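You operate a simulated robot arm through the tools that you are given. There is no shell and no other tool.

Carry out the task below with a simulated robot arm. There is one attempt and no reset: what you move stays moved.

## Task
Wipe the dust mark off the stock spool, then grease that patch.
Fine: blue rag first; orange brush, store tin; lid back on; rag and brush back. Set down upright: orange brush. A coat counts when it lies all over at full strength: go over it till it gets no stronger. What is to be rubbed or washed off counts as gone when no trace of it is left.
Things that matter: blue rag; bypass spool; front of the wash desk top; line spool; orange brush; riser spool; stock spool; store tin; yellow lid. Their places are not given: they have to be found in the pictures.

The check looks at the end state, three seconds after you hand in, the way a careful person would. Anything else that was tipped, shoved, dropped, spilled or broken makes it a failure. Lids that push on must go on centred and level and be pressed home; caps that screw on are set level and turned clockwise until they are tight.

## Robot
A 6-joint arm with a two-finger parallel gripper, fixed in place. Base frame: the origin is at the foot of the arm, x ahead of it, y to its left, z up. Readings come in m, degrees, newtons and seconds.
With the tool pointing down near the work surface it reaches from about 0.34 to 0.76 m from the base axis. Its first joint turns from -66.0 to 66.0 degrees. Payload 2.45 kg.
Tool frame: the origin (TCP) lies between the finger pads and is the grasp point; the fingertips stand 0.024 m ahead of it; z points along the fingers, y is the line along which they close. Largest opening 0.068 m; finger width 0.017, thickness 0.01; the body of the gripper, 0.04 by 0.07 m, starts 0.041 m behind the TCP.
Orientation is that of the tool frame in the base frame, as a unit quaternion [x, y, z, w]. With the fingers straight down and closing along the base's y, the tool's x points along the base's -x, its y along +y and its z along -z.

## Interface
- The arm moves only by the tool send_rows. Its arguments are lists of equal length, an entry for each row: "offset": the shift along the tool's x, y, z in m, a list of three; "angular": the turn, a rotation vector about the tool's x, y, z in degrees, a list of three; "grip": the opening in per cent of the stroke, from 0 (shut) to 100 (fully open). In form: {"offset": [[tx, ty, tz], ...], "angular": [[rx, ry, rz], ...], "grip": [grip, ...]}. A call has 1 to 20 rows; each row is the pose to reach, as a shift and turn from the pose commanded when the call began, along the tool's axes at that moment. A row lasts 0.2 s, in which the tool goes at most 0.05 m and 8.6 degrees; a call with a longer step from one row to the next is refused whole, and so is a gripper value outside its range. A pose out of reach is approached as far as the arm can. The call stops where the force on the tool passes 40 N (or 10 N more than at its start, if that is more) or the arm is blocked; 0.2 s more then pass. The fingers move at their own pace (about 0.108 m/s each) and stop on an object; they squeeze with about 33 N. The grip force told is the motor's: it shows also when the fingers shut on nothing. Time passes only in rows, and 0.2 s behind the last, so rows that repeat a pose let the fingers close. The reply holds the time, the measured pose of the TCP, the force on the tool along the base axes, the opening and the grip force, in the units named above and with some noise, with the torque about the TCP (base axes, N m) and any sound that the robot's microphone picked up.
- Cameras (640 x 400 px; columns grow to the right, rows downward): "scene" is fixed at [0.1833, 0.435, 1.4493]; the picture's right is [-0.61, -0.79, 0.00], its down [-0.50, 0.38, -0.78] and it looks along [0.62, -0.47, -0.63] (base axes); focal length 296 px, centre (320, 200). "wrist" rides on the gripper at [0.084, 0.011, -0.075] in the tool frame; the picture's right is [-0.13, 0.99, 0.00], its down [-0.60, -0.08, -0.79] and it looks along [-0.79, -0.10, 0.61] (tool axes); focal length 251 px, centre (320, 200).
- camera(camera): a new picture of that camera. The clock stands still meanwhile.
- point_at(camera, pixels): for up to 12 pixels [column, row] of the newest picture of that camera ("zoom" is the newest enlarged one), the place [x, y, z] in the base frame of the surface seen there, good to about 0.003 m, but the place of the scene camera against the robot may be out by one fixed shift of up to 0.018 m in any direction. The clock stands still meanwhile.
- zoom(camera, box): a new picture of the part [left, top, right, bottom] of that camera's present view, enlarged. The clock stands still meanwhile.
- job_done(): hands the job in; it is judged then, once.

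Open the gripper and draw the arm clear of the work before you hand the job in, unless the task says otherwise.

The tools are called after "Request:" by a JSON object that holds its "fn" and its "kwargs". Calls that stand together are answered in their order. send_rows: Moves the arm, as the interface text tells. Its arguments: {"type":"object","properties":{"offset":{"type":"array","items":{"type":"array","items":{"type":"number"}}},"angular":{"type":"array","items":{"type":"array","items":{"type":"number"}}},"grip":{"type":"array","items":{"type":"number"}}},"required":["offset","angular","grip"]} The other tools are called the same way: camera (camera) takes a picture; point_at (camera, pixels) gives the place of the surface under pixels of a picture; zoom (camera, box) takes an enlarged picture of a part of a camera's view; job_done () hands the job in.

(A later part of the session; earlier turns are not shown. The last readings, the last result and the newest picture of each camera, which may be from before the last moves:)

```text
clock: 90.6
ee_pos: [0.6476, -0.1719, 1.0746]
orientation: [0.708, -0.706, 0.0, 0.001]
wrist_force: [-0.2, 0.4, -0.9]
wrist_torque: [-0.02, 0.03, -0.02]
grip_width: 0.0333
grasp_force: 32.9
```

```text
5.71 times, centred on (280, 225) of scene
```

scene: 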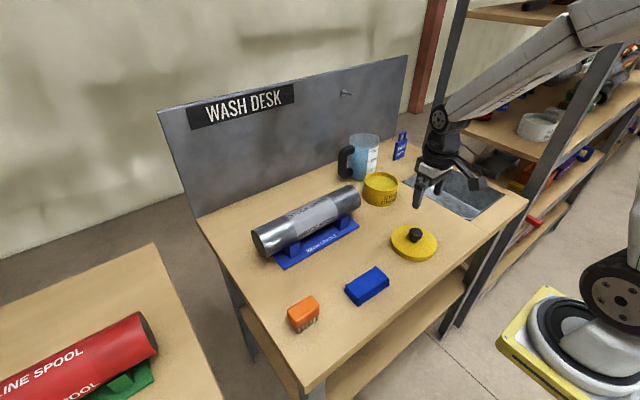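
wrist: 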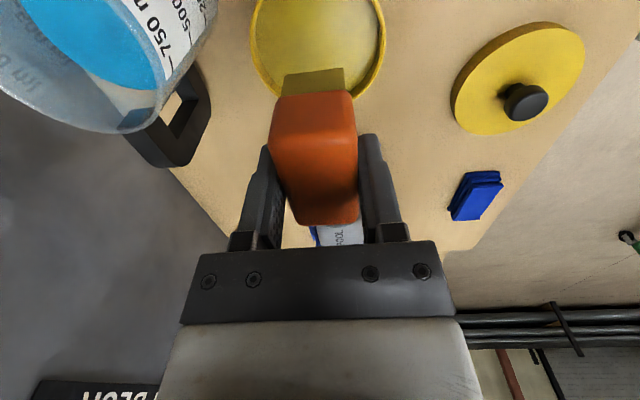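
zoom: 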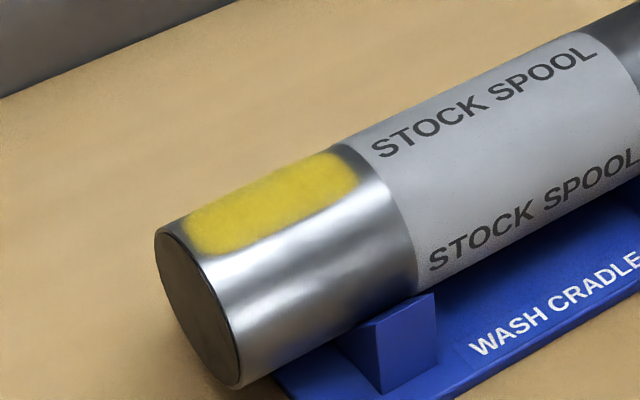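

The darkening was only the brush's shadow: the coat is now bright, with soft edges. I reload anyway and go over it again to see if it gets stronger; I dip gently.

Request:
{"fn": "send_rows", "kwargs": {"offset": [[-0.002, 0, 0.03], [-0.002, 0, 0.06], [-0.002, 0, 0.085], [-0.002, 0, 0.094], [-0.002, 0, 0.097], [-0.002, 0, 0.097]], "angular": [[0, 0, 0], [0, 0, 0], [0, 0, 0], [0, 0, 0], [0, 0, 0], [0, 0, 0]], "grip": [0, 0, 0, 0, 0, 0]}}

```text
clock: 92.0
ee_pos: [0.6471, -0.1676, 0.976]
orientation: [-0.707, 0.707, 0.0, 0.0]
wrist_force: [-0.2, 0.0, -0.3]
wrist_torque: [-0.02, 0.03, 0.02]
grip_width: 0.0335
grasp_force: 32.6
```

No contact yet at z 0.976; a little lower.

Request:
{"fn": "send_rows", "kwargs": {"offset": [[0, 0, 0.0015], [0, 0, 0.003], [0, 0, 0.003]], "angular": [[0, 0, 0], [0, 0, 0], [0, 0, 0]], "grip": [0, 0, 0]}}

Request:
{"fn": "zoom", "kwargs": {"camera": "scene", "box": [330, 120, 430, 215]}}

```text
clock: 92.8
ee_pos: [0.6483, -0.169, 0.9752]
orientation: [-0.707, 0.707, -0.002, 0.001]
wrist_force: [-6.3, 1.0, 21.9]
wrist_torque: [0.51, 0.36, 0.11]
grip_width: 0.0336
grasp_force: 32.9
```

```text
4.21 times, centred on (380, 168) of scene
```

zoom: 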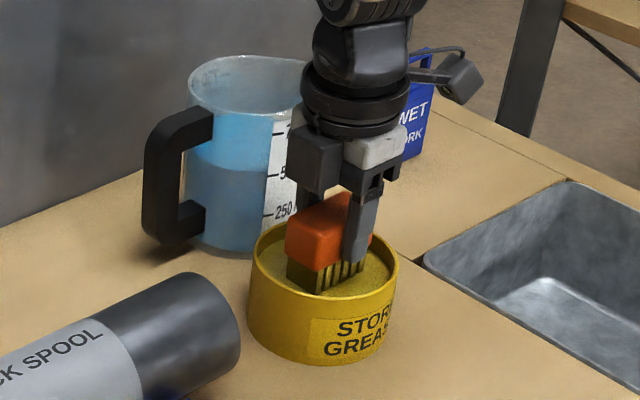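

Dipped (22 N on the grease). I lift out and go back over the patch with the 12° tilt.

Request:
{"fn": "send_rows", "kwargs": {"offset": [[0, 0, -0.01], [0, 0, -0.04], [0, 0, -0.08], [0, 0, -0.105], [-0.042, -0.003, -0.115], [-0.084, -0.006, -0.115], [-0.126, -0.009, -0.115], [-0.168, -0.012, -0.115], [-0.21, -0.015, -0.115], [-0.252, -0.018, -0.11], [-0.294, -0.021, -0.1], [-0.336, -0.025, -0.09], [-0.3745, -0.029, -0.082], [-0.3745, -0.029, -0.082]], "angular": [[0, 0, 0], [0, 0, 0], [0, 0, 0], [0, 0, 0], [0, 0, 0], [0, 0, 0], [0, 0, 0], [0, 0, 0], [0, 0, 0], [-3, 0, 0], [-6, 0, 0], [-9, 0, 0], [-12, 0, 0], [-12, 0, 0]], "grip": [0, 0, 0, 0, 0, 0, 0, 0, 0, 0, 0, 0, 0, 0]}}

Request:
{"fn": "zoom", "kwargs": {"camera": "scene", "box": [220, 140, 380, 270]}}

```text
clock: 95.8
ee_pos: [0.676, 0.2083, 1.0569]
orientation: [-0.703, 0.703, 0.075, -0.074]
wrist_force: [-0.8, 0.5, -0.2]
wrist_torque: [0.0, -0.01, 0.02]
grip_width: 0.0334
grasp_force: 32.8
```

```text
3.08 times, centred on (300, 205) of scene
```

zoom: 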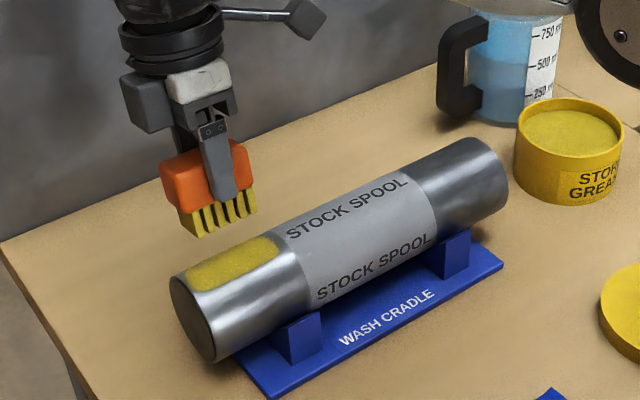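

Over the patch again with a freshly loaded brush. I lower to near contact.

Request:
{"fn": "send_rows", "kwargs": {"offset": [[0.002, 0, 0.012], [0.002, 0, 0.024], [0.002, 0, 0.03], [0.002, 0, 0.033], [0.002, 0, 0.033]], "angular": [[0, 0, 0], [0, 0, 0], [0, 0, 0], [0, 0, 0], [0, 0, 0]], "grip": [0, 0, 0, 0, 0]}}

Request:
{"fn": "camera", "kwargs": {"camera": "wrist"}}

```text
clock: 97.0
ee_pos: [0.6697, 0.2054, 1.0224]
orientation: [0.703, -0.703, -0.074, 0.074]
wrist_force: [-0.5, -0.4, -1.2]
wrist_torque: [-0.01, 0.02, -0.01]
grip_width: 0.0336
grasp_force: 33.2
```

```text
taken
```

wrist: 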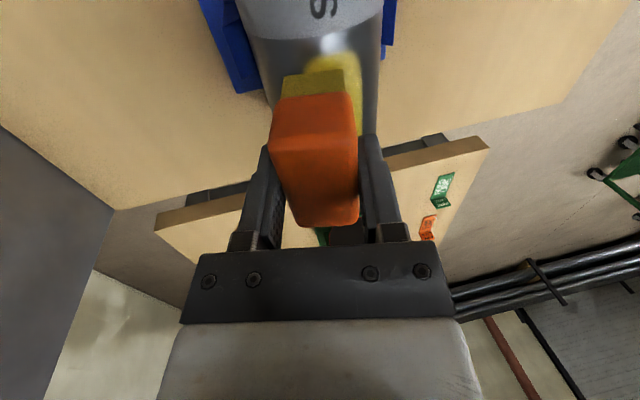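

The brush sits straight in the grip, just above the patch. I step down to contact.

Request:
{"fn": "send_rows", "kwargs": {"offset": [[0, 0, 0.0015], [0, 0, 0.003], [0, 0, 0.003]], "angular": [[0, 0, 0], [0, 0, 0], [0, 0, 0]], "grip": [0, 0, 0]}}

```text
clock: 97.8
ee_pos: [0.6691, 0.2056, 1.0216]
orientation: [-0.703, 0.704, 0.074, -0.073]
wrist_force: [2.0, 0.1, 14.9]
wrist_torque: [0.03, 0.09, 0.02]
grip_width: 0.0333
grasp_force: 33.1
```

Contact at 15 N; I ease 1 mm and stroke along the patch several times, then lift.

Request:
{"fn": "send_rows", "kwargs": {"offset": [[0, 0, -0.001], [0.007, 0, -0.001], [0.014, 0, -0.001], [0, 0, -0.001], [-0.014, 0, -0.001], [0, 0, -0.001], [0.014, 0, -0.001], [0, 0, -0.001], [-0.014, 0, -0.001], [0, 0, -0.001], [0.014, 0, -0.001], [0, 0, -0.001], [-0.014, 0, -0.001], [0, 0, -0.001], [0.014, 0, -0.001], [0, 0, -0.001], [-0.014, 0, -0.001], [0, 0, -0.001], [0, 0, -0.015], [0, 0, -0.03]], "angular": [[0, 0, 0], [0, 0, 0], [0, 0, 0], [0, 0, 0], [0, 0, 0], [0, 0, 0], [0, 0, 0], [0, 0, 0], [0, 0, 0], [0, 0, 0], [0, 0, 0], [0, 0, 0], [0, 0, 0], [0, 0, 0], [0, 0, 0], [0, 0, 0], [0, 0, 0], [0, 0, 0], [0, 0, 0], [0, 0, 0]], "grip": [0, 0, 0, 0, 0, 0, 0, 0, 0, 0, 0, 0, 0, 0, 0, 0, 0, 0, 0, 0]}}

Request:
{"fn": "zoom", "kwargs": {"camera": "scene", "box": [240, 190, 320, 260]}}

```text
clock: 102.0
ee_pos: [0.6743, 0.2052, 1.0481]
orientation: [-0.703, 0.703, 0.074, -0.075]
wrist_force: [0.8, 0.5, -1.4]
wrist_torque: [-0.01, 0.01, -0.01]
grip_width: 0.0335
grasp_force: 33.3
```

```text
5.71 times, centred on (280, 225) of scene
```

zoom: 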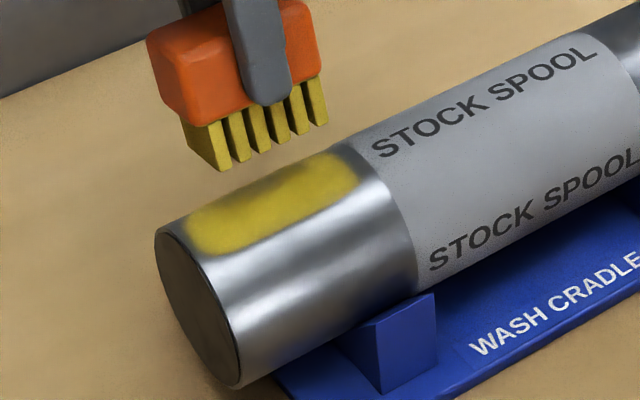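

Now the front edge with the fresh brush: upright pose again, down to contact.

Request:
{"fn": "send_rows", "kwargs": {"offset": [[0, 0.009, 0], [0, 0.0182, 0.01], [0, 0.0182, 0.0167], [0, 0.0182, 0.0167]], "angular": [[6, 0, 0], [12, 0, 0], [12, 0, 0], [12, 0, 0]], "grip": [0, 0, 0, 0]}}

Request:
{"fn": "send_rows", "kwargs": {"offset": [[0, 0, 0.006], [0, 0, 0.009], [0, 0, 0.011], [0, 0, 0.0125], [0, 0, 0.0125]], "angular": [[0, 0, 0], [0, 0, 0], [0, 0, 0], [0, 0, 0], [0, 0, 0]], "grip": [0, 0, 0, 0, 0]}}

```text
clock: 103.0
ee_pos: [0.6527, 0.2056, 1.0367]
orientation: [0.707, -0.707, 0.001, 0.0]
wrist_force: [-0.1, 0.4, -1.0]
wrist_torque: [0.02, -0.01, 0.02]
grip_width: 0.0337
grasp_force: 33.6
```

```text
clock: 104.2
ee_pos: [0.6525, 0.205, 1.0236]
orientation: [-0.707, 0.707, 0.0, 0.001]
wrist_force: [-0.8, 0.0, -0.8]
wrist_torque: [0.01, -0.02, 0.01]
grip_width: 0.0336
grasp_force: 33.0
```

Close to contact (z 1.0236, no force). I go on in fine steps.

Request:
{"fn": "send_rows", "kwargs": {"offset": [[0, 0, 0.001], [0, 0, 0.002], [0, 0, 0.003], [0, 0, 0.003]], "angular": [[0, 0, 0], [0, 0, 0], [0, 0, 0], [0, 0, 0]], "grip": [0, 0, 0, 0]}}

```text
clock: 105.2
ee_pos: [0.6521, 0.2055, 1.0235]
orientation: [-0.707, 0.707, -0.002, 0.001]
wrist_force: [-3.4, -2.5, 18.8]
wrist_torque: [-0.11, 0.22, 0.01]
grip_width: 0.0334
grasp_force: 33.6
```

Contact at 19 N; I ease 1.5 mm and stroke, also at -7° tilt, then lift away.

Request:
{"fn": "send_rows", "kwargs": {"offset": [[0, 0, -0.0015], [0.007, 0, -0.0015], [0.014, 0, -0.0015], [0, 0, -0.0015], [-0.014, 0, -0.0015], [0, 0, -0.0015], [0.014, 0, -0.0015], [0, 0, -0.0015], [-0.014, 0, -0.0015], [0, 0.01, -0.001], [0.014, 0.01, -0.001], [0, 0.01, -0.001], [-0.014, 0.01, -0.001], [0, 0.01, -0.001], [0.014, 0.01, -0.001], [0, 0.01, -0.001], [-0.014, 0.01, -0.001], [0, 0.01, -0.001], [0, 0.01, -0.02], [0, 0.01, -0.04]], "angular": [[0, 0, 0], [0, 0, 0], [0, 0, 0], [0, 0, 0], [0, 0, 0], [0, 0, 0], [0, 0, 0], [0, 0, 0], [0, 0, 0], [7, 0, 0], [7, 0, 0], [7, 0, 0], [7, 0, 0], [7, 0, 0], [7, 0, 0], [7, 0, 0], [7, 0, 0], [7, 0, 0], [7, 0, 0], [7, 0, 0]], "grip": [0, 0, 0, 0, 0, 0, 0, 0, 0, 0, 0, 0, 0, 0, 0, 0, 0, 0, 0, 0]}}

Request:
{"fn": "zoom", "kwargs": {"camera": "scene", "box": [240, 190, 320, 260]}}

```text
clock: 109.4
ee_pos: [0.6436, 0.2052, 1.0602]
orientation: [-0.705, 0.706, -0.043, 0.042]
wrist_force: [0.6, 0.0, -1.9]
wrist_torque: [-0.02, -0.01, 0.0]
grip_width: 0.0332
grasp_force: 33.5
```

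```text
5.71 times, centred on (280, 225) of scene
```

zoom: 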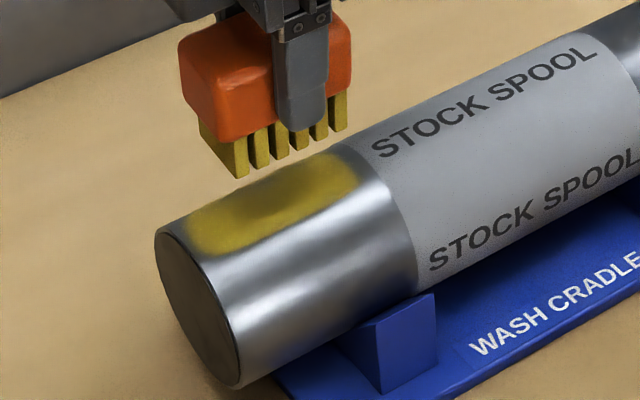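

I go back to the tin for a third load; away from the patch I can also compare the coat without shadow.

Request:
{"fn": "send_rows", "kwargs": {"offset": [[0.03, 0, -0.015], [0.072, 0, -0.02], [0.116, -0.001, -0.02], [0.16, -0.001, -0.02], [0.204, -0.002, -0.02], [0.248, -0.002, -0.02], [0.292, -0.003, -0.02], [0.336, -0.004, -0.018], [0.374, -0.0045, -0.016], [0.374, -0.0045, -0.016]], "angular": [[-2, 0, 0], [-4, 0, 0], [-7, 0, 0], [-7, 0, 0], [-7, 0, 0], [-7, 0, 0], [-7, 0, 0], [-7, 0, 0], [-7, 0, 0], [-7, 0, 0]], "grip": [0, 0, 0, 0, 0, 0, 0, 0, 0, 0]}}

Request:
{"fn": "zoom", "kwargs": {"camera": "scene", "box": [330, 120, 430, 215]}}

Request:
{"fn": "zoom", "kwargs": {"camera": "scene", "box": [240, 190, 320, 260]}}

```text
clock: 111.6
ee_pos: [0.6453, -0.1677, 1.0786]
orientation: [0.707, -0.707, 0.0, 0.0]
wrist_force: [0.7, -0.4, -0.5]
wrist_torque: [0.01, 0.02, 0.02]
grip_width: 0.0334
grasp_force: 32.8
```

```text
4.21 times, centred on (380, 168) of scene
```

zoom: 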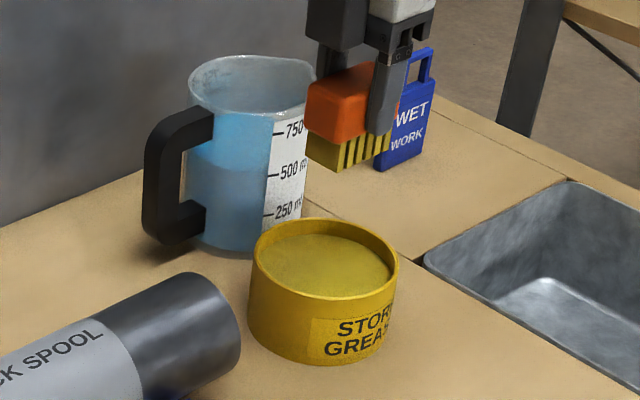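

```text
5.71 times, centred on (280, 225) of scene
```

zoom: 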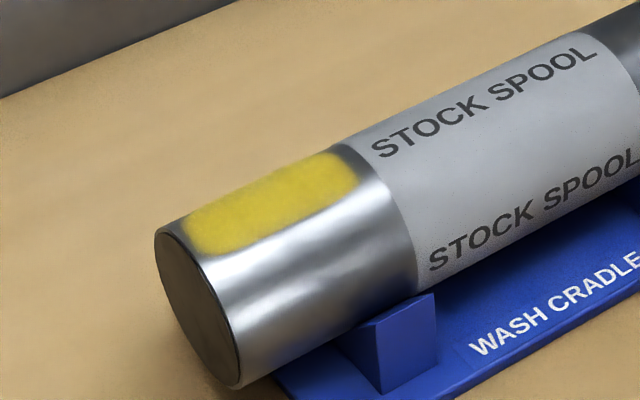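

The coat looks no stronger than before. I take a tight look at its edges, then dip a third time for the back edge.

Request:
{"fn": "zoom", "kwargs": {"camera": "scene", "box": [248, 205, 298, 240]}}

Request:
{"fn": "send_rows", "kwargs": {"offset": [[0.001, -0.003, 0.03], [0.001, -0.003, 0.06], [0.001, -0.003, 0.085], [0.001, -0.003, 0.098], [0.001, -0.003, 0.103], [0.001, -0.003, 0.103]], "angular": [[0, 0, 0], [0, 0, 0], [0, 0, 0], [0, 0, 0], [0, 0, 0], [0, 0, 0]], "grip": [0, 0, 0, 0, 0, 0]}}

```text
11.43 times, centred on (273, 222) of scene
```

zoom: 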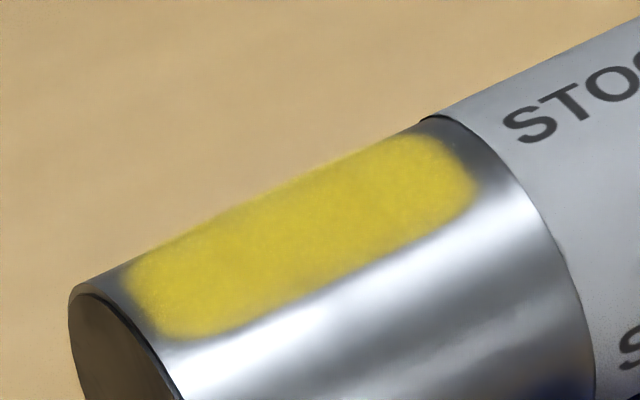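

```text
clock: 113.0
ee_pos: [0.649, -0.1689, 0.9757]
orientation: [0.707, -0.707, 0.001, -0.001]
wrist_force: [-1.6, 0.3, 4.5]
wrist_torque: [0.18, 0.03, 0.04]
grip_width: 0.0334
grasp_force: 32.8
```

The brush touched the grease (4.5 N) and is loaded. I go over to the patch with an 18° tilt for the back edge.

Request:
{"fn": "send_rows", "kwargs": {"offset": [[0, 0, -0.01], [0, 0, -0.05], [0, 0, -0.09], [-0.03, -0.002, -0.11], [-0.074, -0.006, -0.115], [-0.118, -0.01, -0.115], [-0.162, -0.014, -0.115], [-0.206, -0.018, -0.115], [-0.25, -0.022, -0.11], [-0.294, -0.026, -0.1], [-0.336, -0.03, -0.09], [-0.374, -0.036, -0.08], [-0.374, -0.036, -0.065], [-0.374, -0.036, -0.06], [-0.374, -0.036, -0.06]], "angular": [[0, 0, 0], [0, 0, 0], [0, 0, 0], [0, 0, 0], [0, 0, 0], [0, 0, 0], [0, 0, 0], [0, 0, 0], [-3, 0, 0], [-7, 0, 0], [-11, 0, 0], [-15, 0, 0], [-18, 0, 0], [-18, 0, 0], [-18, 0, 0]], "grip": [0, 0, 0, 0, 0, 0, 0, 0, 0, 0, 0, 0, 0, 0, 0]}}

```text
clock: 116.2
ee_pos: [0.6833, 0.2052, 1.0344]
orientation: [-0.698, 0.699, 0.11, -0.111]
wrist_force: [-1.0, -0.3, -0.2]
wrist_torque: [0.02, -0.05, 0.01]
grip_width: 0.0334
grasp_force: 33.4
```

About 15 mm off the back of the patch at 18°. I press in steps to contact.

Request:
{"fn": "send_rows", "kwargs": {"offset": [[0, 0, 0.008], [0, 0, 0.013], [0, 0, 0.016], [0, 0, 0.018], [0, 0, 0.018]], "angular": [[0, 0, 0], [0, 0, 0], [0, 0, 0], [0, 0, 0], [0, 0, 0]], "grip": [0, 0, 0, 0, 0]}}

```text
clock: 117.4
ee_pos: [0.6791, 0.205, 1.0188]
orientation: [0.699, -0.698, -0.111, 0.11]
wrist_force: [0.1, 0.2, 3.0]
wrist_torque: [0.13, 0.04, 0.0]
grip_width: 0.0334
grasp_force: 32.5
```

Light contact. I press 1.5 mm more and stroke along the patch, then shift the brush towards the back while stroking.

Request:
{"fn": "send_rows", "kwargs": {"offset": [[0, 0, 0.0015], [0.007, 0, 0.0015], [0.014, 0, 0.0015], [0, 0, 0.0015], [-0.014, 0, 0.0015], [0, 0, 0.0015], [0.014, 0, 0.0015], [0, 0, 0.0015], [-0.014, 0, 0.0015], [0, 0, 0.0015], [0.014, 0, 0.0015], [0, 0, 0.0015], [-0.014, 0, 0.0015], [0, 0, 0.0015], [0.014, 0, 0.0015], [0, 0, 0.0015], [-0.014, 0, 0.0015], [0, 0, 0.0015], [0, 0, -0.01], [0, 0, -0.02]], "angular": [[0, 0, 0], [0, 0, 0], [0, 0, 0], [0, 0, 0], [0, 0, 0], [0, 0, 0], [0, 0, 0], [0, 0, 0], [0, 0, 0], [0, 0, 0], [0, 0, 0], [0, 0, 0], [0, 0, 0], [0, 0, 0], [0, 0, 0], [0, 0, 0], [0, 0, 0], [0, 0, 0], [0, 0, 0], [0, 0, 0]], "grip": [0, 0, 0, 0, 0, 0, 0, 0, 0, 0, 0, 0, 0, 0, 0, 0, 0, 0, 0, 0]}}

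Request:
{"fn": "zoom", "kwargs": {"camera": "scene", "box": [220, 140, 380, 270]}}

Request:
{"fn": "camera", "kwargs": {"camera": "wrist"}}

```text
clock: 121.6
ee_pos: [0.6816, 0.2037, 1.0358]
orientation: [-0.698, 0.699, 0.112, -0.112]
wrist_force: [0.5, -0.3, -0.4]
wrist_torque: [-0.01, 0.01, 0.01]
grip_width: 0.0335
grasp_force: 33.2
```

```text
3.08 times, centred on (300, 205) of scene
```

zoom: 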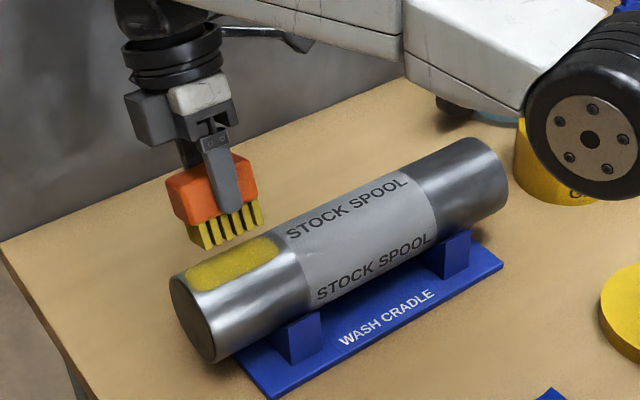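

```text
taken
```

wrist: 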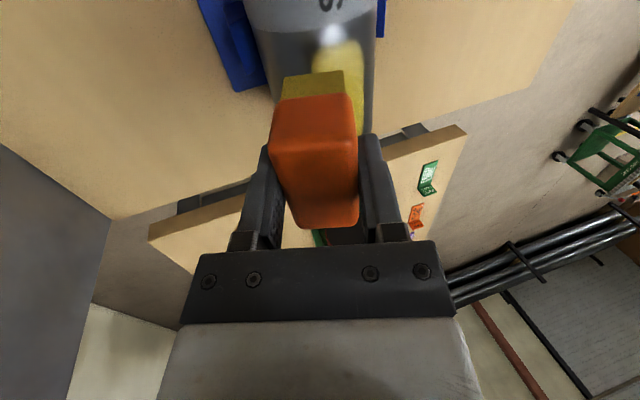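

I raise the hand upright above the patch to look at its back edge past the brush.

Request:
{"fn": "send_rows", "kwargs": {"offset": [[0.001, 0.012, -0.02], [0.002, 0.022, -0.04], [0.003, 0.028, -0.06], [0.003, 0.028, -0.07], [0.003, 0.028, -0.07]], "angular": [[6, 0, 0], [12, 0, 0], [18, 0, 0], [18, 0, 0], [18, 0, 0]], "grip": [0, 0, 0, 0, 0]}}

Request:
{"fn": "zoom", "kwargs": {"camera": "wrist", "box": [260, 0, 420, 100]}}

```text
clock: 122.8
ee_pos: [0.6791, 0.2001, 1.1105]
orientation: [0.708, -0.706, 0.001, -0.001]
wrist_force: [-0.4, 0.0, -1.0]
wrist_torque: [0.02, -0.03, 0.0]
grip_width: 0.0333
grasp_force: 32.7
```

```text
4.00 times, centred on (340, 50) of wrist
```

zoom: 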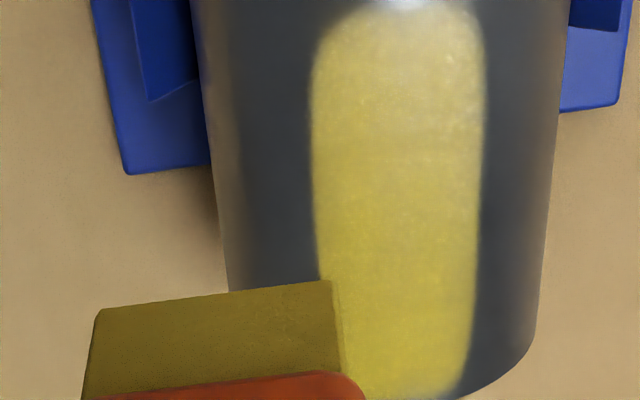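

From above the coat shows as an even strip. To compare with the old mark I step aside and take the very same zoom as before wiping.

Request:
{"fn": "send_rows", "kwargs": {"offset": [[0.04, 0.005, 0], [0.08, 0.01, 0], [0.12, 0.015, 0], [0.16, 0.02, 0], [0.2, 0.025, 0], [0.2, 0.025, 0]], "angular": [[0, 0, 0], [0, 0, 0], [0, 0, 0], [0, 0, 0], [0, 0, 0], [0, 0, 0]], "grip": [0, 0, 0, 0, 0, 0]}}

Request:
{"fn": "zoom", "kwargs": {"camera": "scene", "box": [230, 170, 370, 270]}}

Request:
{"fn": "zoom", "kwargs": {"camera": "wrist", "box": [260, 0, 420, 230]}}

```text
clock: 124.2
ee_pos: [0.6543, 0.0008, 1.1123]
orientation: [-0.707, 0.708, 0.0, 0.0]
wrist_force: [-0.1, -0.2, -0.1]
wrist_torque: [-0.01, 0.02, -0.01]
grip_width: 0.0333
grasp_force: 32.7
```

```text
4.00 times, centred on (300, 220) of scene
```

zoom: 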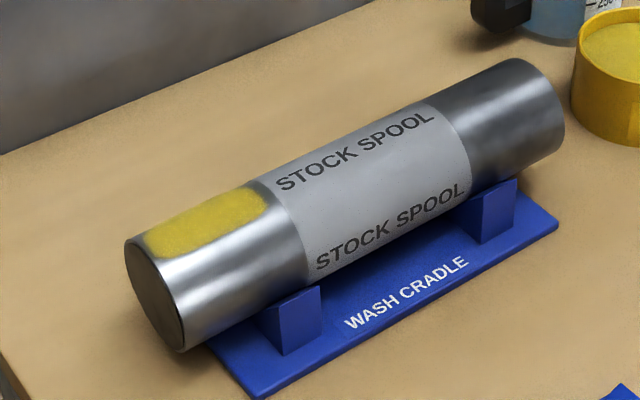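

```text
1.74 times, centred on (340, 115) of wrist
```

zoom: 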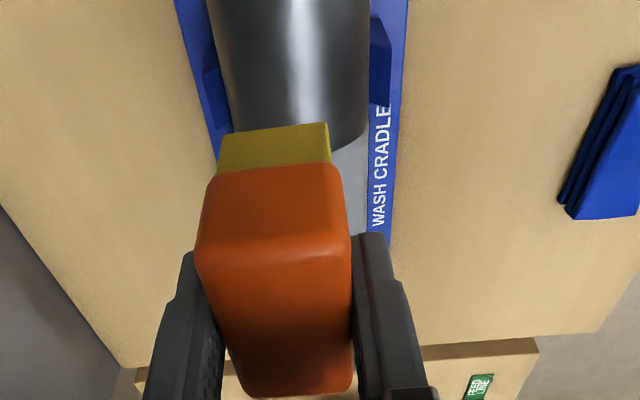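

The coat reaches beyond the old mark at the near side and both ends, but I'm unsure about the far edge. I turn the hand to look at the spool from the same side as in the "before" picture.

Request:
{"fn": "send_rows", "kwargs": {"offset": [[0, 0.01, -0.002], [0, 0.02, -0.004], [0, 0.03, -0.006], [0, 0.04, -0.008], [0, 0.05, -0.01], [0, 0.06, -0.01], [0, 0.07, -0.01], [0, 0.08, -0.01], [0, 0.09, -0.01], [0, 0.1, -0.01], [0, 0.1096, -0.011], [0, 0.1096, -0.011]], "angular": [[0, 0, 8.2], [0, 0, 16.4], [0, 0, 24.6], [0, 0, 32.8], [0, 0, 41], [0, 0, 49.2], [0, 0, 57.4], [0, 0, 65.6], [0, 0, 73.8], [0, 0, 82], [0, 0, 90], [0, 0, 90]], "grip": [0, 0, 0, 0, 0, 0, 0, 0, 0, 0, 0, 0]}}

Request:
{"fn": "send_rows", "kwargs": {"offset": [[0, 0.01, 0], [0, 0.02, 0], [0, 0.03, 0], [0, 0.04, 0], [0, 0.04, 0]], "angular": [[0, 5, 0], [0, 10, 0], [0, 15, 0], [0, 20, 0], [0, 20, 0]], "grip": [0, 0, 0, 0, 0]}}

Request:
{"fn": "camera", "kwargs": {"camera": "wrist"}}

```text
clock: 126.8
ee_pos: [0.5467, 0.0007, 1.1225]
orientation: [0.001, 1.0, 0.001, 0.0]
wrist_force: [-0.2, 0.0, -1.4]
wrist_torque: [0.03, 0.01, -0.02]
grip_width: 0.0337
grasp_force: 33.4
```

```text
clock: 128.0
ee_pos: [0.5463, 0.0404, 1.1231]
orientation: [0.0, 0.985, 0.0, -0.174]
wrist_force: [0.5, 0.1, -0.3]
wrist_torque: [-0.01, 0.0, 0.04]
grip_width: 0.0333
grasp_force: 32.8
```

```text
taken
```

wrist: 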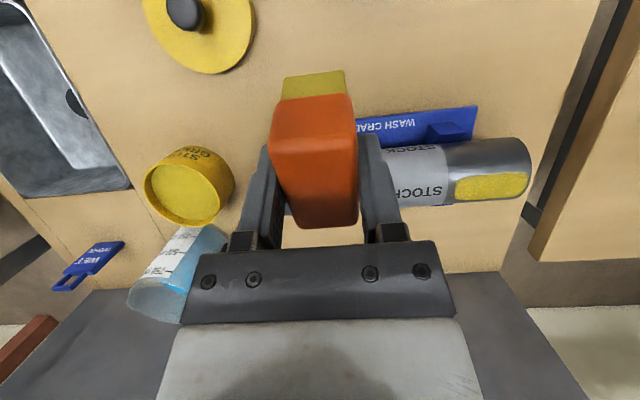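

Request:
{"fn": "zoom", "kwargs": {"camera": "wrist", "box": [410, 125, 550, 215]}}

```text
4.44 times, centred on (480, 170) of wrist
```

zoom: 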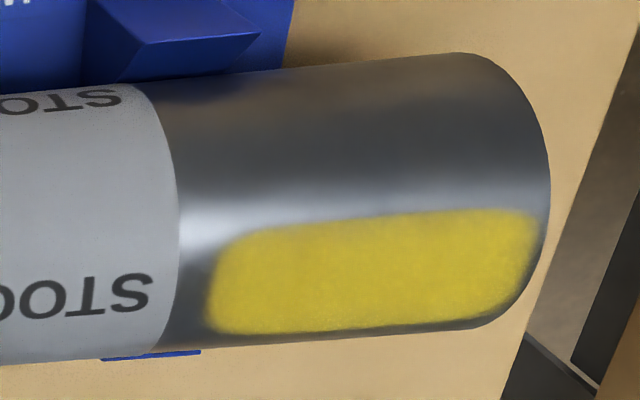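

In this view the coat's far edge lies about where the mark's far edge was (both ~0.95 of the half width), and the near edge is well covered. To have margin at the far edge I reload and brush once more shifted to the back; first back upright to the tin.

Request:
{"fn": "send_rows", "kwargs": {"offset": [[0, -0.01, 0], [0, -0.02, 0], [0, -0.03, 0], [0, -0.04, 0], [0, -0.04, 0]], "angular": [[0, -5, 0], [0, -10, 0], [0, -15, 0], [0, -20, 0], [0, -20, 0]], "grip": [0, 0, 0, 0, 0]}}

Request:
{"fn": "send_rows", "kwargs": {"offset": [[-0.009, -0.015, 0], [-0.018, -0.03, 0], [-0.027, -0.045, 0.002], [-0.036, -0.06, 0.005], [-0.045, -0.075, 0.01], [-0.054, -0.09, 0.015], [-0.064, -0.106, 0.02], [-0.074, -0.122, 0.025], [-0.084, -0.138, 0.03], [-0.093, -0.154, 0.033], [-0.102, -0.169, 0.035], [-0.102, -0.169, 0.035]], "angular": [[0, 0, -8.2], [0, 0, -16.4], [0, 0, -24.6], [0, 0, -32.8], [0, 0, -41], [0, 0, -49.2], [0, 0, -57.4], [0, 0, -65.6], [0, 0, -73.8], [0, 0, -82], [0, 0, -90], [0, 0, -90]], "grip": [0, 0, 0, 0, 0, 0, 0, 0, 0, 0, 0, 0]}}

Request:
{"fn": "zoom", "kwargs": {"camera": "scene", "box": [330, 120, 430, 215]}}

```text
clock: 129.2
ee_pos: [0.5475, 0.0005, 1.1218]
orientation: [0.0, 1.0, 0.0, 0.001]
wrist_force: [-0.1, -0.7, -1.9]
wrist_torque: [0.0, 0.02, -0.03]
grip_width: 0.0334
grasp_force: 33.6
```

```text
clock: 131.8
ee_pos: [0.6476, -0.1663, 1.0878]
orientation: [0.709, -0.705, 0.0, 0.0]
wrist_force: [-0.1, 0.5, -1.0]
wrist_torque: [-0.02, -0.01, 0.01]
grip_width: 0.0334
grasp_force: 33.5
```

```text
4.21 times, centred on (380, 168) of scene
```

zoom: 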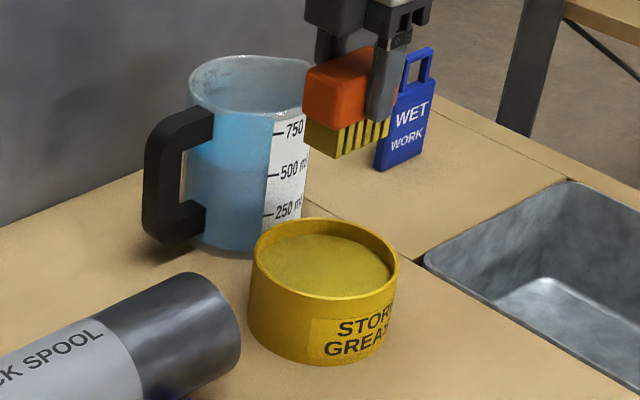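

Above the tin. I dip again to just touching depth (TCP ≈0.975).

Request:
{"fn": "send_rows", "kwargs": {"offset": [[0.002, 0, 0.03], [0.002, 0, 0.06], [0.002, 0, 0.09], [0.002, 0, 0.105], [0.002, 0, 0.1105], [0.002, 0, 0.113], [0.002, 0, 0.113]], "angular": [[0, 0, 0], [0, 0, 0], [0, 0, 0], [0, 0, 0], [0, 0, 0], [0, 0, 0], [0, 0, 0]], "grip": [0, 0, 0, 0, 0, 0, 0]}}

```text
clock: 133.4
ee_pos: [0.6477, -0.1682, 0.9755]
orientation: [0.707, -0.707, 0.0, 0.0]
wrist_force: [-1.2, -0.5, 0.5]
wrist_torque: [0.04, 0.02, 0.0]
grip_width: 0.0338
grasp_force: 33.2
```

Only barely touching; 1.5 mm more to load properly.

Request:
{"fn": "send_rows", "kwargs": {"offset": [[0, 0, 0.001], [0, 0, 0.002], [0, 0, 0.002]], "angular": [[0, 0, 0], [0, 0, 0], [0, 0, 0]], "grip": [0, 0, 0]}}

```text
clock: 134.2
ee_pos: [0.6483, -0.1691, 0.9748]
orientation: [-0.707, 0.707, -0.002, 0.001]
wrist_force: [-4.2, 3.4, 17.4]
wrist_torque: [0.52, 0.29, 0.04]
grip_width: 0.0337
grasp_force: 33.0
```

Loaded (17 N). I return to the patch at 18°, this time shifted a few mm further back.

Request:
{"fn": "send_rows", "kwargs": {"offset": [[0, 0, -0.01], [0, 0, -0.05], [0, 0, -0.09], [-0.03, -0.002, -0.11], [-0.074, -0.006, -0.115], [-0.118, -0.01, -0.115], [-0.162, -0.014, -0.115], [-0.206, -0.018, -0.115], [-0.25, -0.022, -0.11], [-0.294, -0.026, -0.1], [-0.336, -0.03, -0.09], [-0.373, -0.036, -0.08], [-0.373, -0.038, -0.065], [-0.373, -0.0395, -0.06], [-0.373, -0.0395, -0.06]], "angular": [[0, 0, 0], [0, 0, 0], [0, 0, 0], [0, 0, 0], [0, 0, 0], [0, 0, 0], [0, 0, 0], [0, 0, 0], [-3, 0, 0], [-7, 0, 0], [-11, 0, 0], [-15, 0, 0], [-18, 0, 0], [-18, 0, 0], [-18, 0, 0]], "grip": [0, 0, 0, 0, 0, 0, 0, 0, 0, 0, 0, 0, 0, 0, 0]}}

```text
clock: 137.4
ee_pos: [0.6838, 0.2018, 1.0336]
orientation: [-0.698, 0.699, 0.11, -0.11]
wrist_force: [-0.1, -0.3, 0.3]
wrist_torque: [0.01, -0.04, -0.01]
grip_width: 0.0334
grasp_force: 32.6
out of reach, approached as far as the arm can: row 13, 14, 15
```

Held at the reach limit (0.684,0.202). I go straight down so that the brush touches a few mm further back.

Request:
{"fn": "send_rows", "kwargs": {"offset": [[-0.002, -0.0022, 0.0066], [-0.003, -0.004, 0.0124], [-0.003, -0.0046, 0.0143], [-0.003, -0.0051, 0.0157], [-0.003, -0.0051, 0.0157]], "angular": [[0, 0, 0], [0, 0, 0], [0, 0, 0], [0, 0, 0], [0, 0, 0]], "grip": [0, 0, 0, 0, 0]}}

```text
clock: 138.6
ee_pos: [0.6833, 0.2044, 1.0168]
orientation: [0.698, -0.698, -0.111, 0.11]
wrist_force: [-0.5, 0.0, 0.5]
wrist_torque: [0.04, 0.01, -0.01]
grip_width: 0.0334
grasp_force: 33.0
```

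Almost touching (0.683,0.204,1.017). I step further to light contact.

Request:
{"fn": "send_rows", "kwargs": {"offset": [[0, -0.0004, 0.001], [0, -0.0008, 0.0025], [0, -0.0008, 0.0025]], "angular": [[0, 0, 0], [0, 0, 0], [0, 0, 0]], "grip": [0, 0, 0]}}

```text
clock: 139.4
ee_pos: [0.6841, 0.2037, 1.0168]
orientation: [0.699, -0.699, -0.11, 0.108]
wrist_force: [2.8, -1.9, 17.3]
wrist_torque: [-0.11, 0.34, 0.04]
grip_width: 0.0334
grasp_force: 33.3
```

Contact 17 N, about 5 mm further back than before. I ease 1 mm and stroke along the patch, then lift.

Request:
{"fn": "send_rows", "kwargs": {"offset": [[0, 0, -0.001], [0.007, 0, -0.001], [0.014, 0, -0.001], [0, 0, -0.001], [-0.013, 0, -0.001], [0, 0, -0.001], [0.014, 0, -0.001], [0, 0, -0.001], [-0.013, 0, -0.001], [0, 0, -0.001], [0.014, 0, -0.001], [0, 0, -0.001], [-0.013, 0, -0.001], [0, 0, -0.001], [0.014, 0, -0.001], [0, 0, -0.001], [-0.013, 0, -0.001], [0, 0, -0.001], [0, 0.004, -0.012], [0, 0.012, -0.03]], "angular": [[0, 0, 0], [0, 0, 0], [0, 0, 0], [0, 0, 0], [0, 0, 0], [0, 0, 0], [0, 0, 0], [0, 0, 0], [0, 0, 0], [0, 0, 0], [0, 0, 0], [0, 0, 0], [0, 0, 0], [0, 0, 0], [0, 0, 0], [0, 0, 0], [0, 0, 0], [0, 0, 0], [0, 0, 0], [0, 0, 0]], "grip": [0, 0, 0, 0, 0, 0, 0, 0, 0, 0, 0, 0, 0, 0, 0, 0, 0, 0, 0, 0]}}

Request:
{"fn": "zoom", "kwargs": {"camera": "scene", "box": [220, 140, 380, 270]}}

```text
clock: 143.6
ee_pos: [0.6809, 0.2052, 1.0449]
orientation: [0.699, -0.698, -0.111, 0.111]
wrist_force: [0.0, -0.4, -0.5]
wrist_torque: [0.0, -0.04, 0.0]
grip_width: 0.0333
grasp_force: 33.3
out of reach, approached as far as the arm can: row 11, 13, 15
```

```text
3.08 times, centred on (300, 205) of scene
```

zoom: 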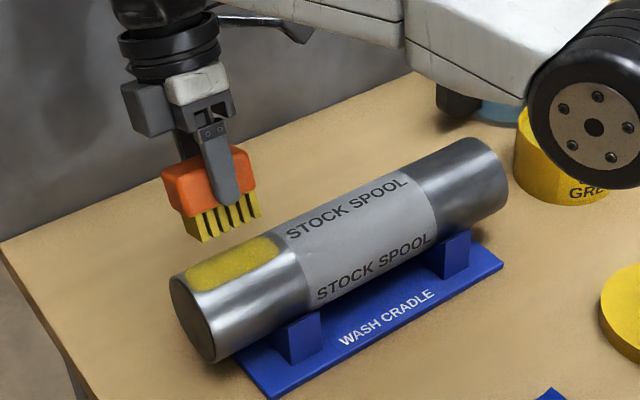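

I rise upright to the same view from above as before and compare the far edge.

Request:
{"fn": "send_rows", "kwargs": {"offset": [[0.001, 0.008, -0.02], [0.003, 0.016, -0.04], [0.005, 0.022, -0.061], [0.005, 0.022, -0.061]], "angular": [[6, 0, 0], [12, 0, 0], [18, 0, 0], [18, 0, 0]], "grip": [0, 0, 0, 0]}}

Request:
{"fn": "zoom", "kwargs": {"camera": "wrist", "box": [260, 0, 420, 100]}}

```text
clock: 144.6
ee_pos: [0.6795, 0.2004, 1.1113]
orientation: [0.708, -0.706, 0.0, 0.0]
wrist_force: [-0.2, 0.4, -0.5]
wrist_torque: [0.02, -0.03, 0.01]
grip_width: 0.0336
grasp_force: 33.0
```

```text
4.00 times, centred on (340, 50) of wrist
```

zoom: 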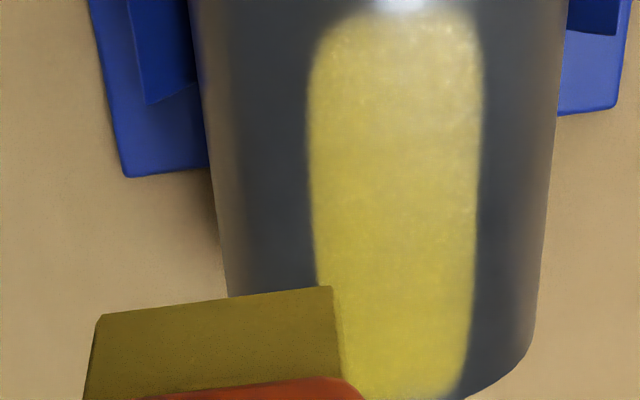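

The far edge is the same as before, and the near edge has not moved since the first strokes: the coat fills its whole patch evenly and gets no stronger. I now carry the brush back over its place.

Request:
{"fn": "send_rows", "kwargs": {"offset": [[-0.01, 0.038, 0.005], [-0.02, 0.077, 0.01], [-0.03, 0.116, 0.015], [-0.04, 0.155, 0.025], [-0.05, 0.193, 0.04], [-0.059, 0.231, 0.06], [-0.059, 0.231, 0.06]], "angular": [[0, 0, 0], [0, 0, 0], [0, 0, 0], [0, 0, 0], [0, 0, 0], [0, 0, 0], [0, 0, 0]], "grip": [0, 0, 0, 0, 0, 0, 0]}}

Request:
{"fn": "camera", "kwargs": {"camera": "wrist"}}

Request:
{"fn": "zoom", "kwargs": {"camera": "scene", "box": [240, 190, 400, 350]}}

```text
clock: 146.2
ee_pos: [0.4458, 0.2577, 1.0498]
orientation: [0.707, -0.707, 0.0, 0.0]
wrist_force: [0.4, -0.2, -0.9]
wrist_torque: [0.0, 0.01, 0.0]
grip_width: 0.0334
grasp_force: 32.9
```

```text
taken
```

wrist: 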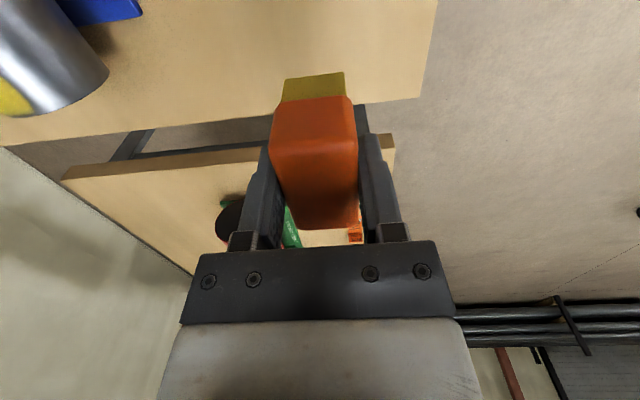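

```text
2.50 times, centred on (320, 270) of scene
```

zoom: 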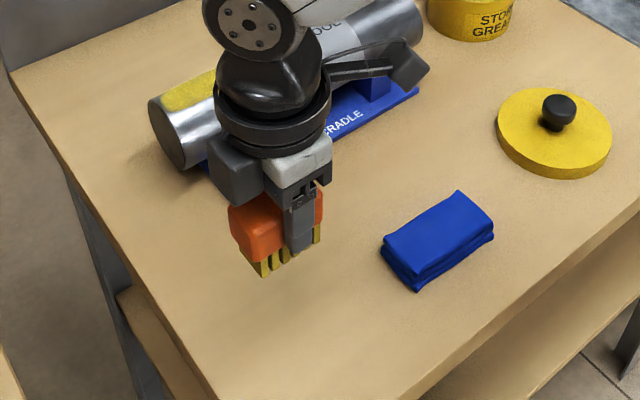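

The brush is over its place. I lower to a few mm above the table.

Request:
{"fn": "send_rows", "kwargs": {"offset": [[-0.001, -0.002, 0.04], [-0.001, -0.002, 0.08], [-0.001, -0.002, 0.105], [-0.001, -0.002, 0.114], [-0.001, -0.002, 0.114]], "angular": [[0, 0, 0], [0, 0, 0], [0, 0, 0], [0, 0, 0], [0, 0, 0]], "grip": [0, 0, 0, 0, 0]}}

```text
clock: 147.4
ee_pos: [0.4511, 0.2594, 0.9365]
orientation: [-0.707, 0.707, 0.0, 0.0]
wrist_force: [0.5, 0.1, -0.5]
wrist_torque: [0.0, 0.02, 0.01]
grip_width: 0.0337
grasp_force: 33.1
```

No contact yet at z 0.9365. I step down until the bristles touch.

Request:
{"fn": "send_rows", "kwargs": {"offset": [[0, 0, 0.001], [0, 0, 0.002], [0, 0, 0.003], [0, 0, 0.003]], "angular": [[0, 0, 0], [0, 0, 0], [0, 0, 0], [0, 0, 0]], "grip": [0, 0, 0, 0]}}

```text
clock: 148.4
ee_pos: [0.4511, 0.259, 0.9338]
orientation: [0.707, -0.707, 0.0, 0.0]
wrist_force: [-0.4, -0.1, -1.0]
wrist_torque: [-0.01, 0.01, -0.01]
grip_width: 0.0337
grasp_force: 32.9
```

Still free at 0.934; further in 1 mm steps.

Request:
{"fn": "send_rows", "kwargs": {"offset": [[0, 0, 0.001], [0, 0, 0.002], [0, 0, 0.003], [0, 0, 0.003]], "angular": [[0, 0, 0], [0, 0, 0], [0, 0, 0], [0, 0, 0]], "grip": [0, 0, 0, 0]}}

```text
clock: 149.4
ee_pos: [0.4488, 0.2594, 0.9318]
orientation: [-0.707, 0.707, 0.001, 0.0]
wrist_force: [-0.4, -0.6, -0.9]
wrist_torque: [-0.03, 0.02, 0.01]
grip_width: 0.0334
grasp_force: 33.2
```

Still no force at 0.932. Another 2–3 mm.

Request:
{"fn": "send_rows", "kwargs": {"offset": [[0, 0, 0.001], [0, 0, 0.002], [0, 0, 0.003], [0, 0, 0.003]], "angular": [[0, 0, 0], [0, 0, 0], [0, 0, 0], [0, 0, 0]], "grip": [0, 0, 0, 0]}}

Request:
{"fn": "zoom", "kwargs": {"camera": "scene", "box": [260, 260, 360, 350]}}

```text
clock: 150.4
ee_pos: [0.4506, 0.2588, 0.929]
orientation: [0.707, -0.707, 0.001, -0.001]
wrist_force: [-2.2, 0.3, 8.2]
wrist_torque: [0.05, 0.09, 0.0]
grip_width: 0.0334
grasp_force: 32.8
```

```text
4.44 times, centred on (310, 305) of scene
```

zoom: 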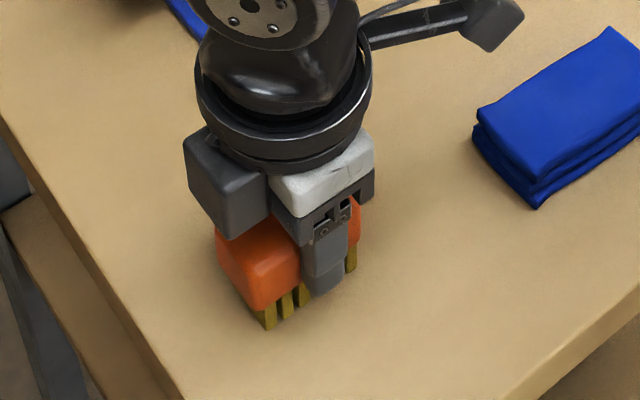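

The bristles stand on the table (8 N). I ease 1 mm, open and rise.

Request:
{"fn": "send_rows", "kwargs": {"offset": [[0, 0, -0.001], [0, 0, -0.001], [0, 0, -0.001], [0, 0, -0.001], [0, 0, -0.001], [0, 0, -0.03], [0, 0, -0.07], [0, 0, -0.11], [0, 0, -0.13], [0, 0, -0.13]], "angular": [[0, 0, 0], [0, 0, 0], [0, 0, 0], [0, 0, 0], [0, 0, 0], [0, 0, 0], [0, 0, 0], [0, 0, 0], [0, 0, 0], [0, 0, 0]], "grip": [0, 100, 100, 100, 100, 100, 100, 100, 100, 100]}}

Request:
{"fn": "zoom", "kwargs": {"camera": "scene", "box": [240, 190, 400, 350]}}

Request:
{"fn": "camera", "kwargs": {"camera": "wrist"}}

```text
clock: 152.6
ee_pos: [0.45, 0.2591, 1.0594]
orientation: [0.708, -0.706, 0.0, 0.0]
wrist_force: [-0.5, -0.8, -0.7]
wrist_torque: [-0.03, 0.0, 0.0]
grip_width: 0.068
grasp_force: 0.1
```

```text
2.50 times, centred on (320, 270) of scene
```

zoom: 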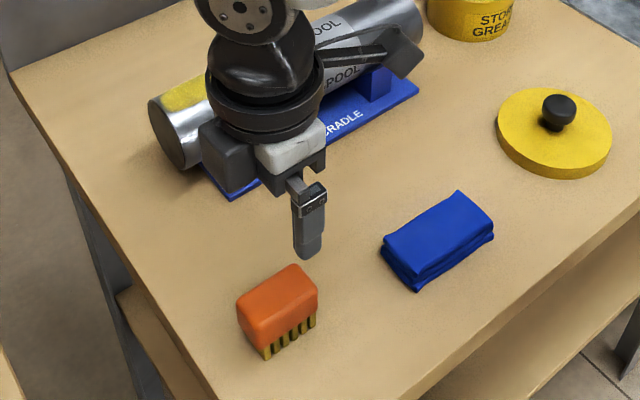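

```text
taken
```

wrist: 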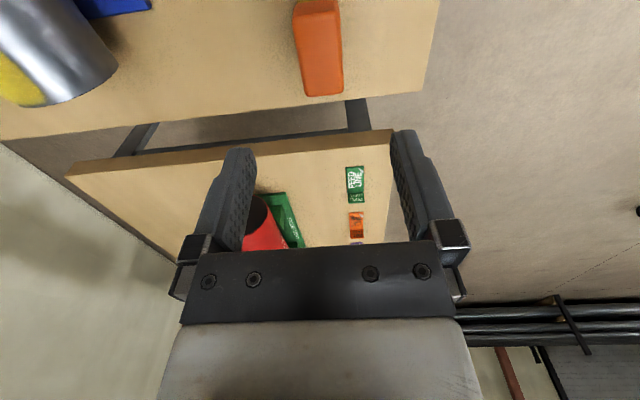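

The brush stands upright on its spot. For a direct comparison I go to the same viewing pose as for the original mark picture.

Request:
{"fn": "send_rows", "kwargs": {"offset": [[0, 0, -0.02], [0.004, -0.008, -0.04], [0.009, -0.017, -0.064], [0.014, -0.027, -0.064], [0.019, -0.037, -0.064], [0.024, -0.047, -0.064], [0.029, -0.057, -0.064], [0.034, -0.067, -0.064], [0.039, -0.077, -0.064], [0.044, -0.087, -0.064], [0.049, -0.0947, -0.064], [0.049, -0.0947, -0.064]], "angular": [[0, 0, 8.2], [0, 0, 16.4], [0, 0, 24.6], [0, 0, 32.8], [0, 0, 41], [0, 0, 49.2], [0, 0, 57.4], [0, 0, 65.6], [0, 0, 73.8], [0, 0, 82], [0, 0, 90.1], [0, 0, 90.1]], "grip": [100, 100, 100, 100, 100, 100, 100, 100, 100, 100, 100, 100]}}

Request:
{"fn": "send_rows", "kwargs": {"offset": [[0, 0, 0], [0, 0, 0], [0, 0, 0], [0, 0, 0], [0, 0, 0]], "angular": [[0, 5, 0], [0, 10, 0], [0, 15, 0], [0, 20, 0], [0, 20, 0]], "grip": [100, 100, 100, 100, 100]}}

Request:
{"fn": "zoom", "kwargs": {"camera": "wrist", "box": [260, 140, 400, 230]}}

```text
clock: 155.2
ee_pos: [0.5455, 0.212, 1.1216]
orientation: [0.001, 1.0, -0.001, 0.001]
wrist_force: [0.6, -0.4, 0.3]
wrist_torque: [0.0, 0.01, 0.01]
grip_width: 0.068
grasp_force: 0.0
```

```text
clock: 156.4
ee_pos: [0.5446, 0.2104, 1.1226]
orientation: [0.0, 0.985, -0.001, -0.175]
wrist_force: [0.6, -0.2, -0.1]
wrist_torque: [0.02, 0.02, -0.01]
grip_width: 0.068
grasp_force: 0.1
```

```text
4.44 times, centred on (330, 185) of wrist
```

zoom: 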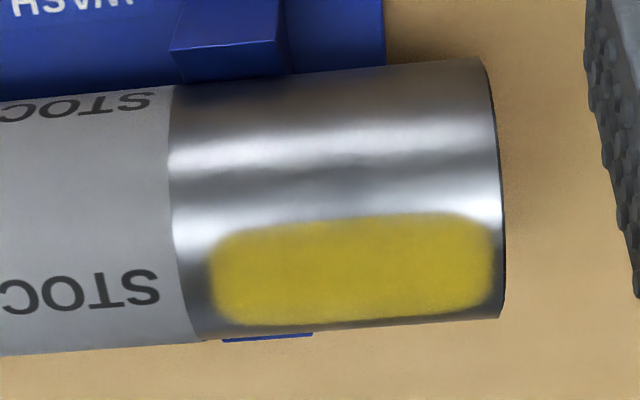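

In the same frame the coat (cols 207–497, rows 213–325) covers the old mark (cols 217–481, rows 225–321) with margin all round and is even. Now the lid: I move above it at (0.45,-0.088).

Request:
{"fn": "send_rows", "kwargs": {"offset": [[0.009, -0.037, 0.01], [0.018, -0.074, 0.02], [0.027, -0.111, 0.03], [0.036, -0.149, 0.04], [0.045, -0.186, 0.05], [0.054, -0.223, 0.06], [0.063, -0.26, 0.07], [0.0718, -0.298, 0.0794], [0.0718, -0.298, 0.0794]], "angular": [[0, -3, 0], [0, -6, 0], [0, -9, 0], [0, -12, 0], [0, -15, 0], [0, -18, 0], [0, -20, 0], [0, -20, 0], [0, -20, 0]], "grip": [100, 100, 100, 100, 100, 100, 100, 100, 100]}}

Request:
{"fn": "camera", "kwargs": {"camera": "wrist"}}

```text
clock: 158.4
ee_pos: [0.4476, -0.0875, 1.0738]
orientation: [0.0, 1.0, 0.0, 0.0]
wrist_force: [-0.7, 0.4, 0.7]
wrist_torque: [0.03, 0.0, 0.01]
grip_width: 0.0682
grasp_force: 0.1
```

```text
taken
```

wrist: 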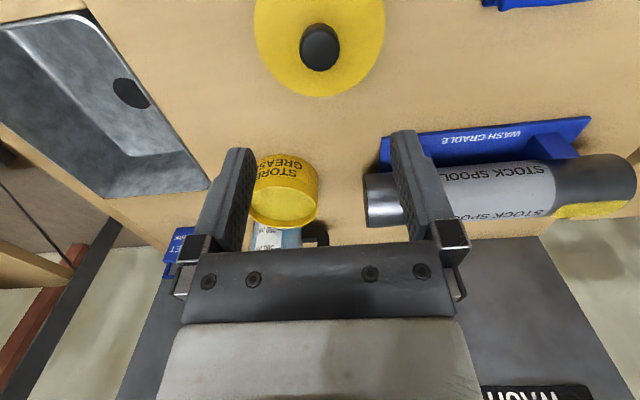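

The lid's knob is at (320,47). I read knob and lid edges to get its centre.

Request:
{"fn": "point_at", "kwargs": {"camera": "wrist", "pixels": [[301, 48], [339, 48], [320, 31], [320, 66], [320, 48], [257, 30], [383, 30], [290, 88], [350, 88], [320, 96]]}}

Request:
{"fn": "zoom", "kwargs": {"camera": "wrist", "box": [230, 0, 410, 110]}}

```text
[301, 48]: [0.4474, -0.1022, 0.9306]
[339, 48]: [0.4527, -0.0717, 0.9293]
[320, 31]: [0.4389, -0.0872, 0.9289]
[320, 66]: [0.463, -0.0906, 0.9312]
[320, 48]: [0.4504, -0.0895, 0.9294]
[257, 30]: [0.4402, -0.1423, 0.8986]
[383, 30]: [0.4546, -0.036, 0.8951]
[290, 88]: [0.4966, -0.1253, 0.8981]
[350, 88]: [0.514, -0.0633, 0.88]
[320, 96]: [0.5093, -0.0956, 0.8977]
```

```text
3.56 times, centred on (320, 55) of wrist
```

zoom: 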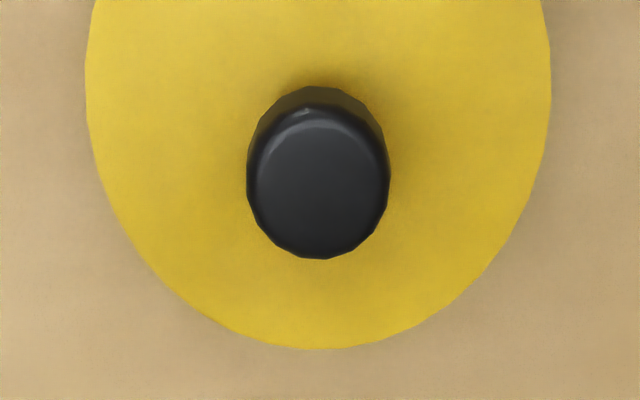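

Knob centre (0.451,-0.088), just where I left it. I descend to the same grip height (TCP ≈0.9265) and close on the knob.

Request:
{"fn": "send_rows", "kwargs": {"offset": [[-0.0015, -0.001, 0.04], [-0.0015, -0.001, 0.08], [-0.0015, -0.001, 0.115], [-0.0015, -0.001, 0.135], [-0.0015, -0.001, 0.1455], [-0.0015, -0.001, 0.1455], [-0.0015, -0.001, 0.1455], [-0.0015, -0.001, 0.1455], [-0.0015, -0.001, 0.1455]], "angular": [[0, 0, 0], [0, 0, 0], [0, 0, 0], [0, 0, 0], [0, 0, 0], [0, 0, 0], [0, 0, 0], [0, 0, 0], [0, 0, 0]], "grip": [100, 100, 100, 100, 100, 0, 0, 0, 0]}}

Request:
{"fn": "zoom", "kwargs": {"camera": "scene", "box": [340, 180, 480, 290]}}

```text
clock: 160.4
ee_pos: [0.4515, -0.0881, 0.9257]
orientation: [0.001, 1.0, 0.001, 0.0]
wrist_force: [0.6, -1.1, 0.0]
wrist_torque: [0.0, -0.01, 0.0]
grip_width: 0.0327
grasp_force: 32.9
```

```text
3.64 times, centred on (410, 235) of scene
```

zoom: 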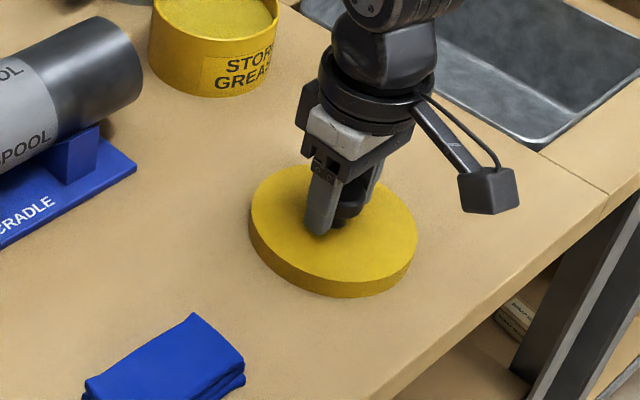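

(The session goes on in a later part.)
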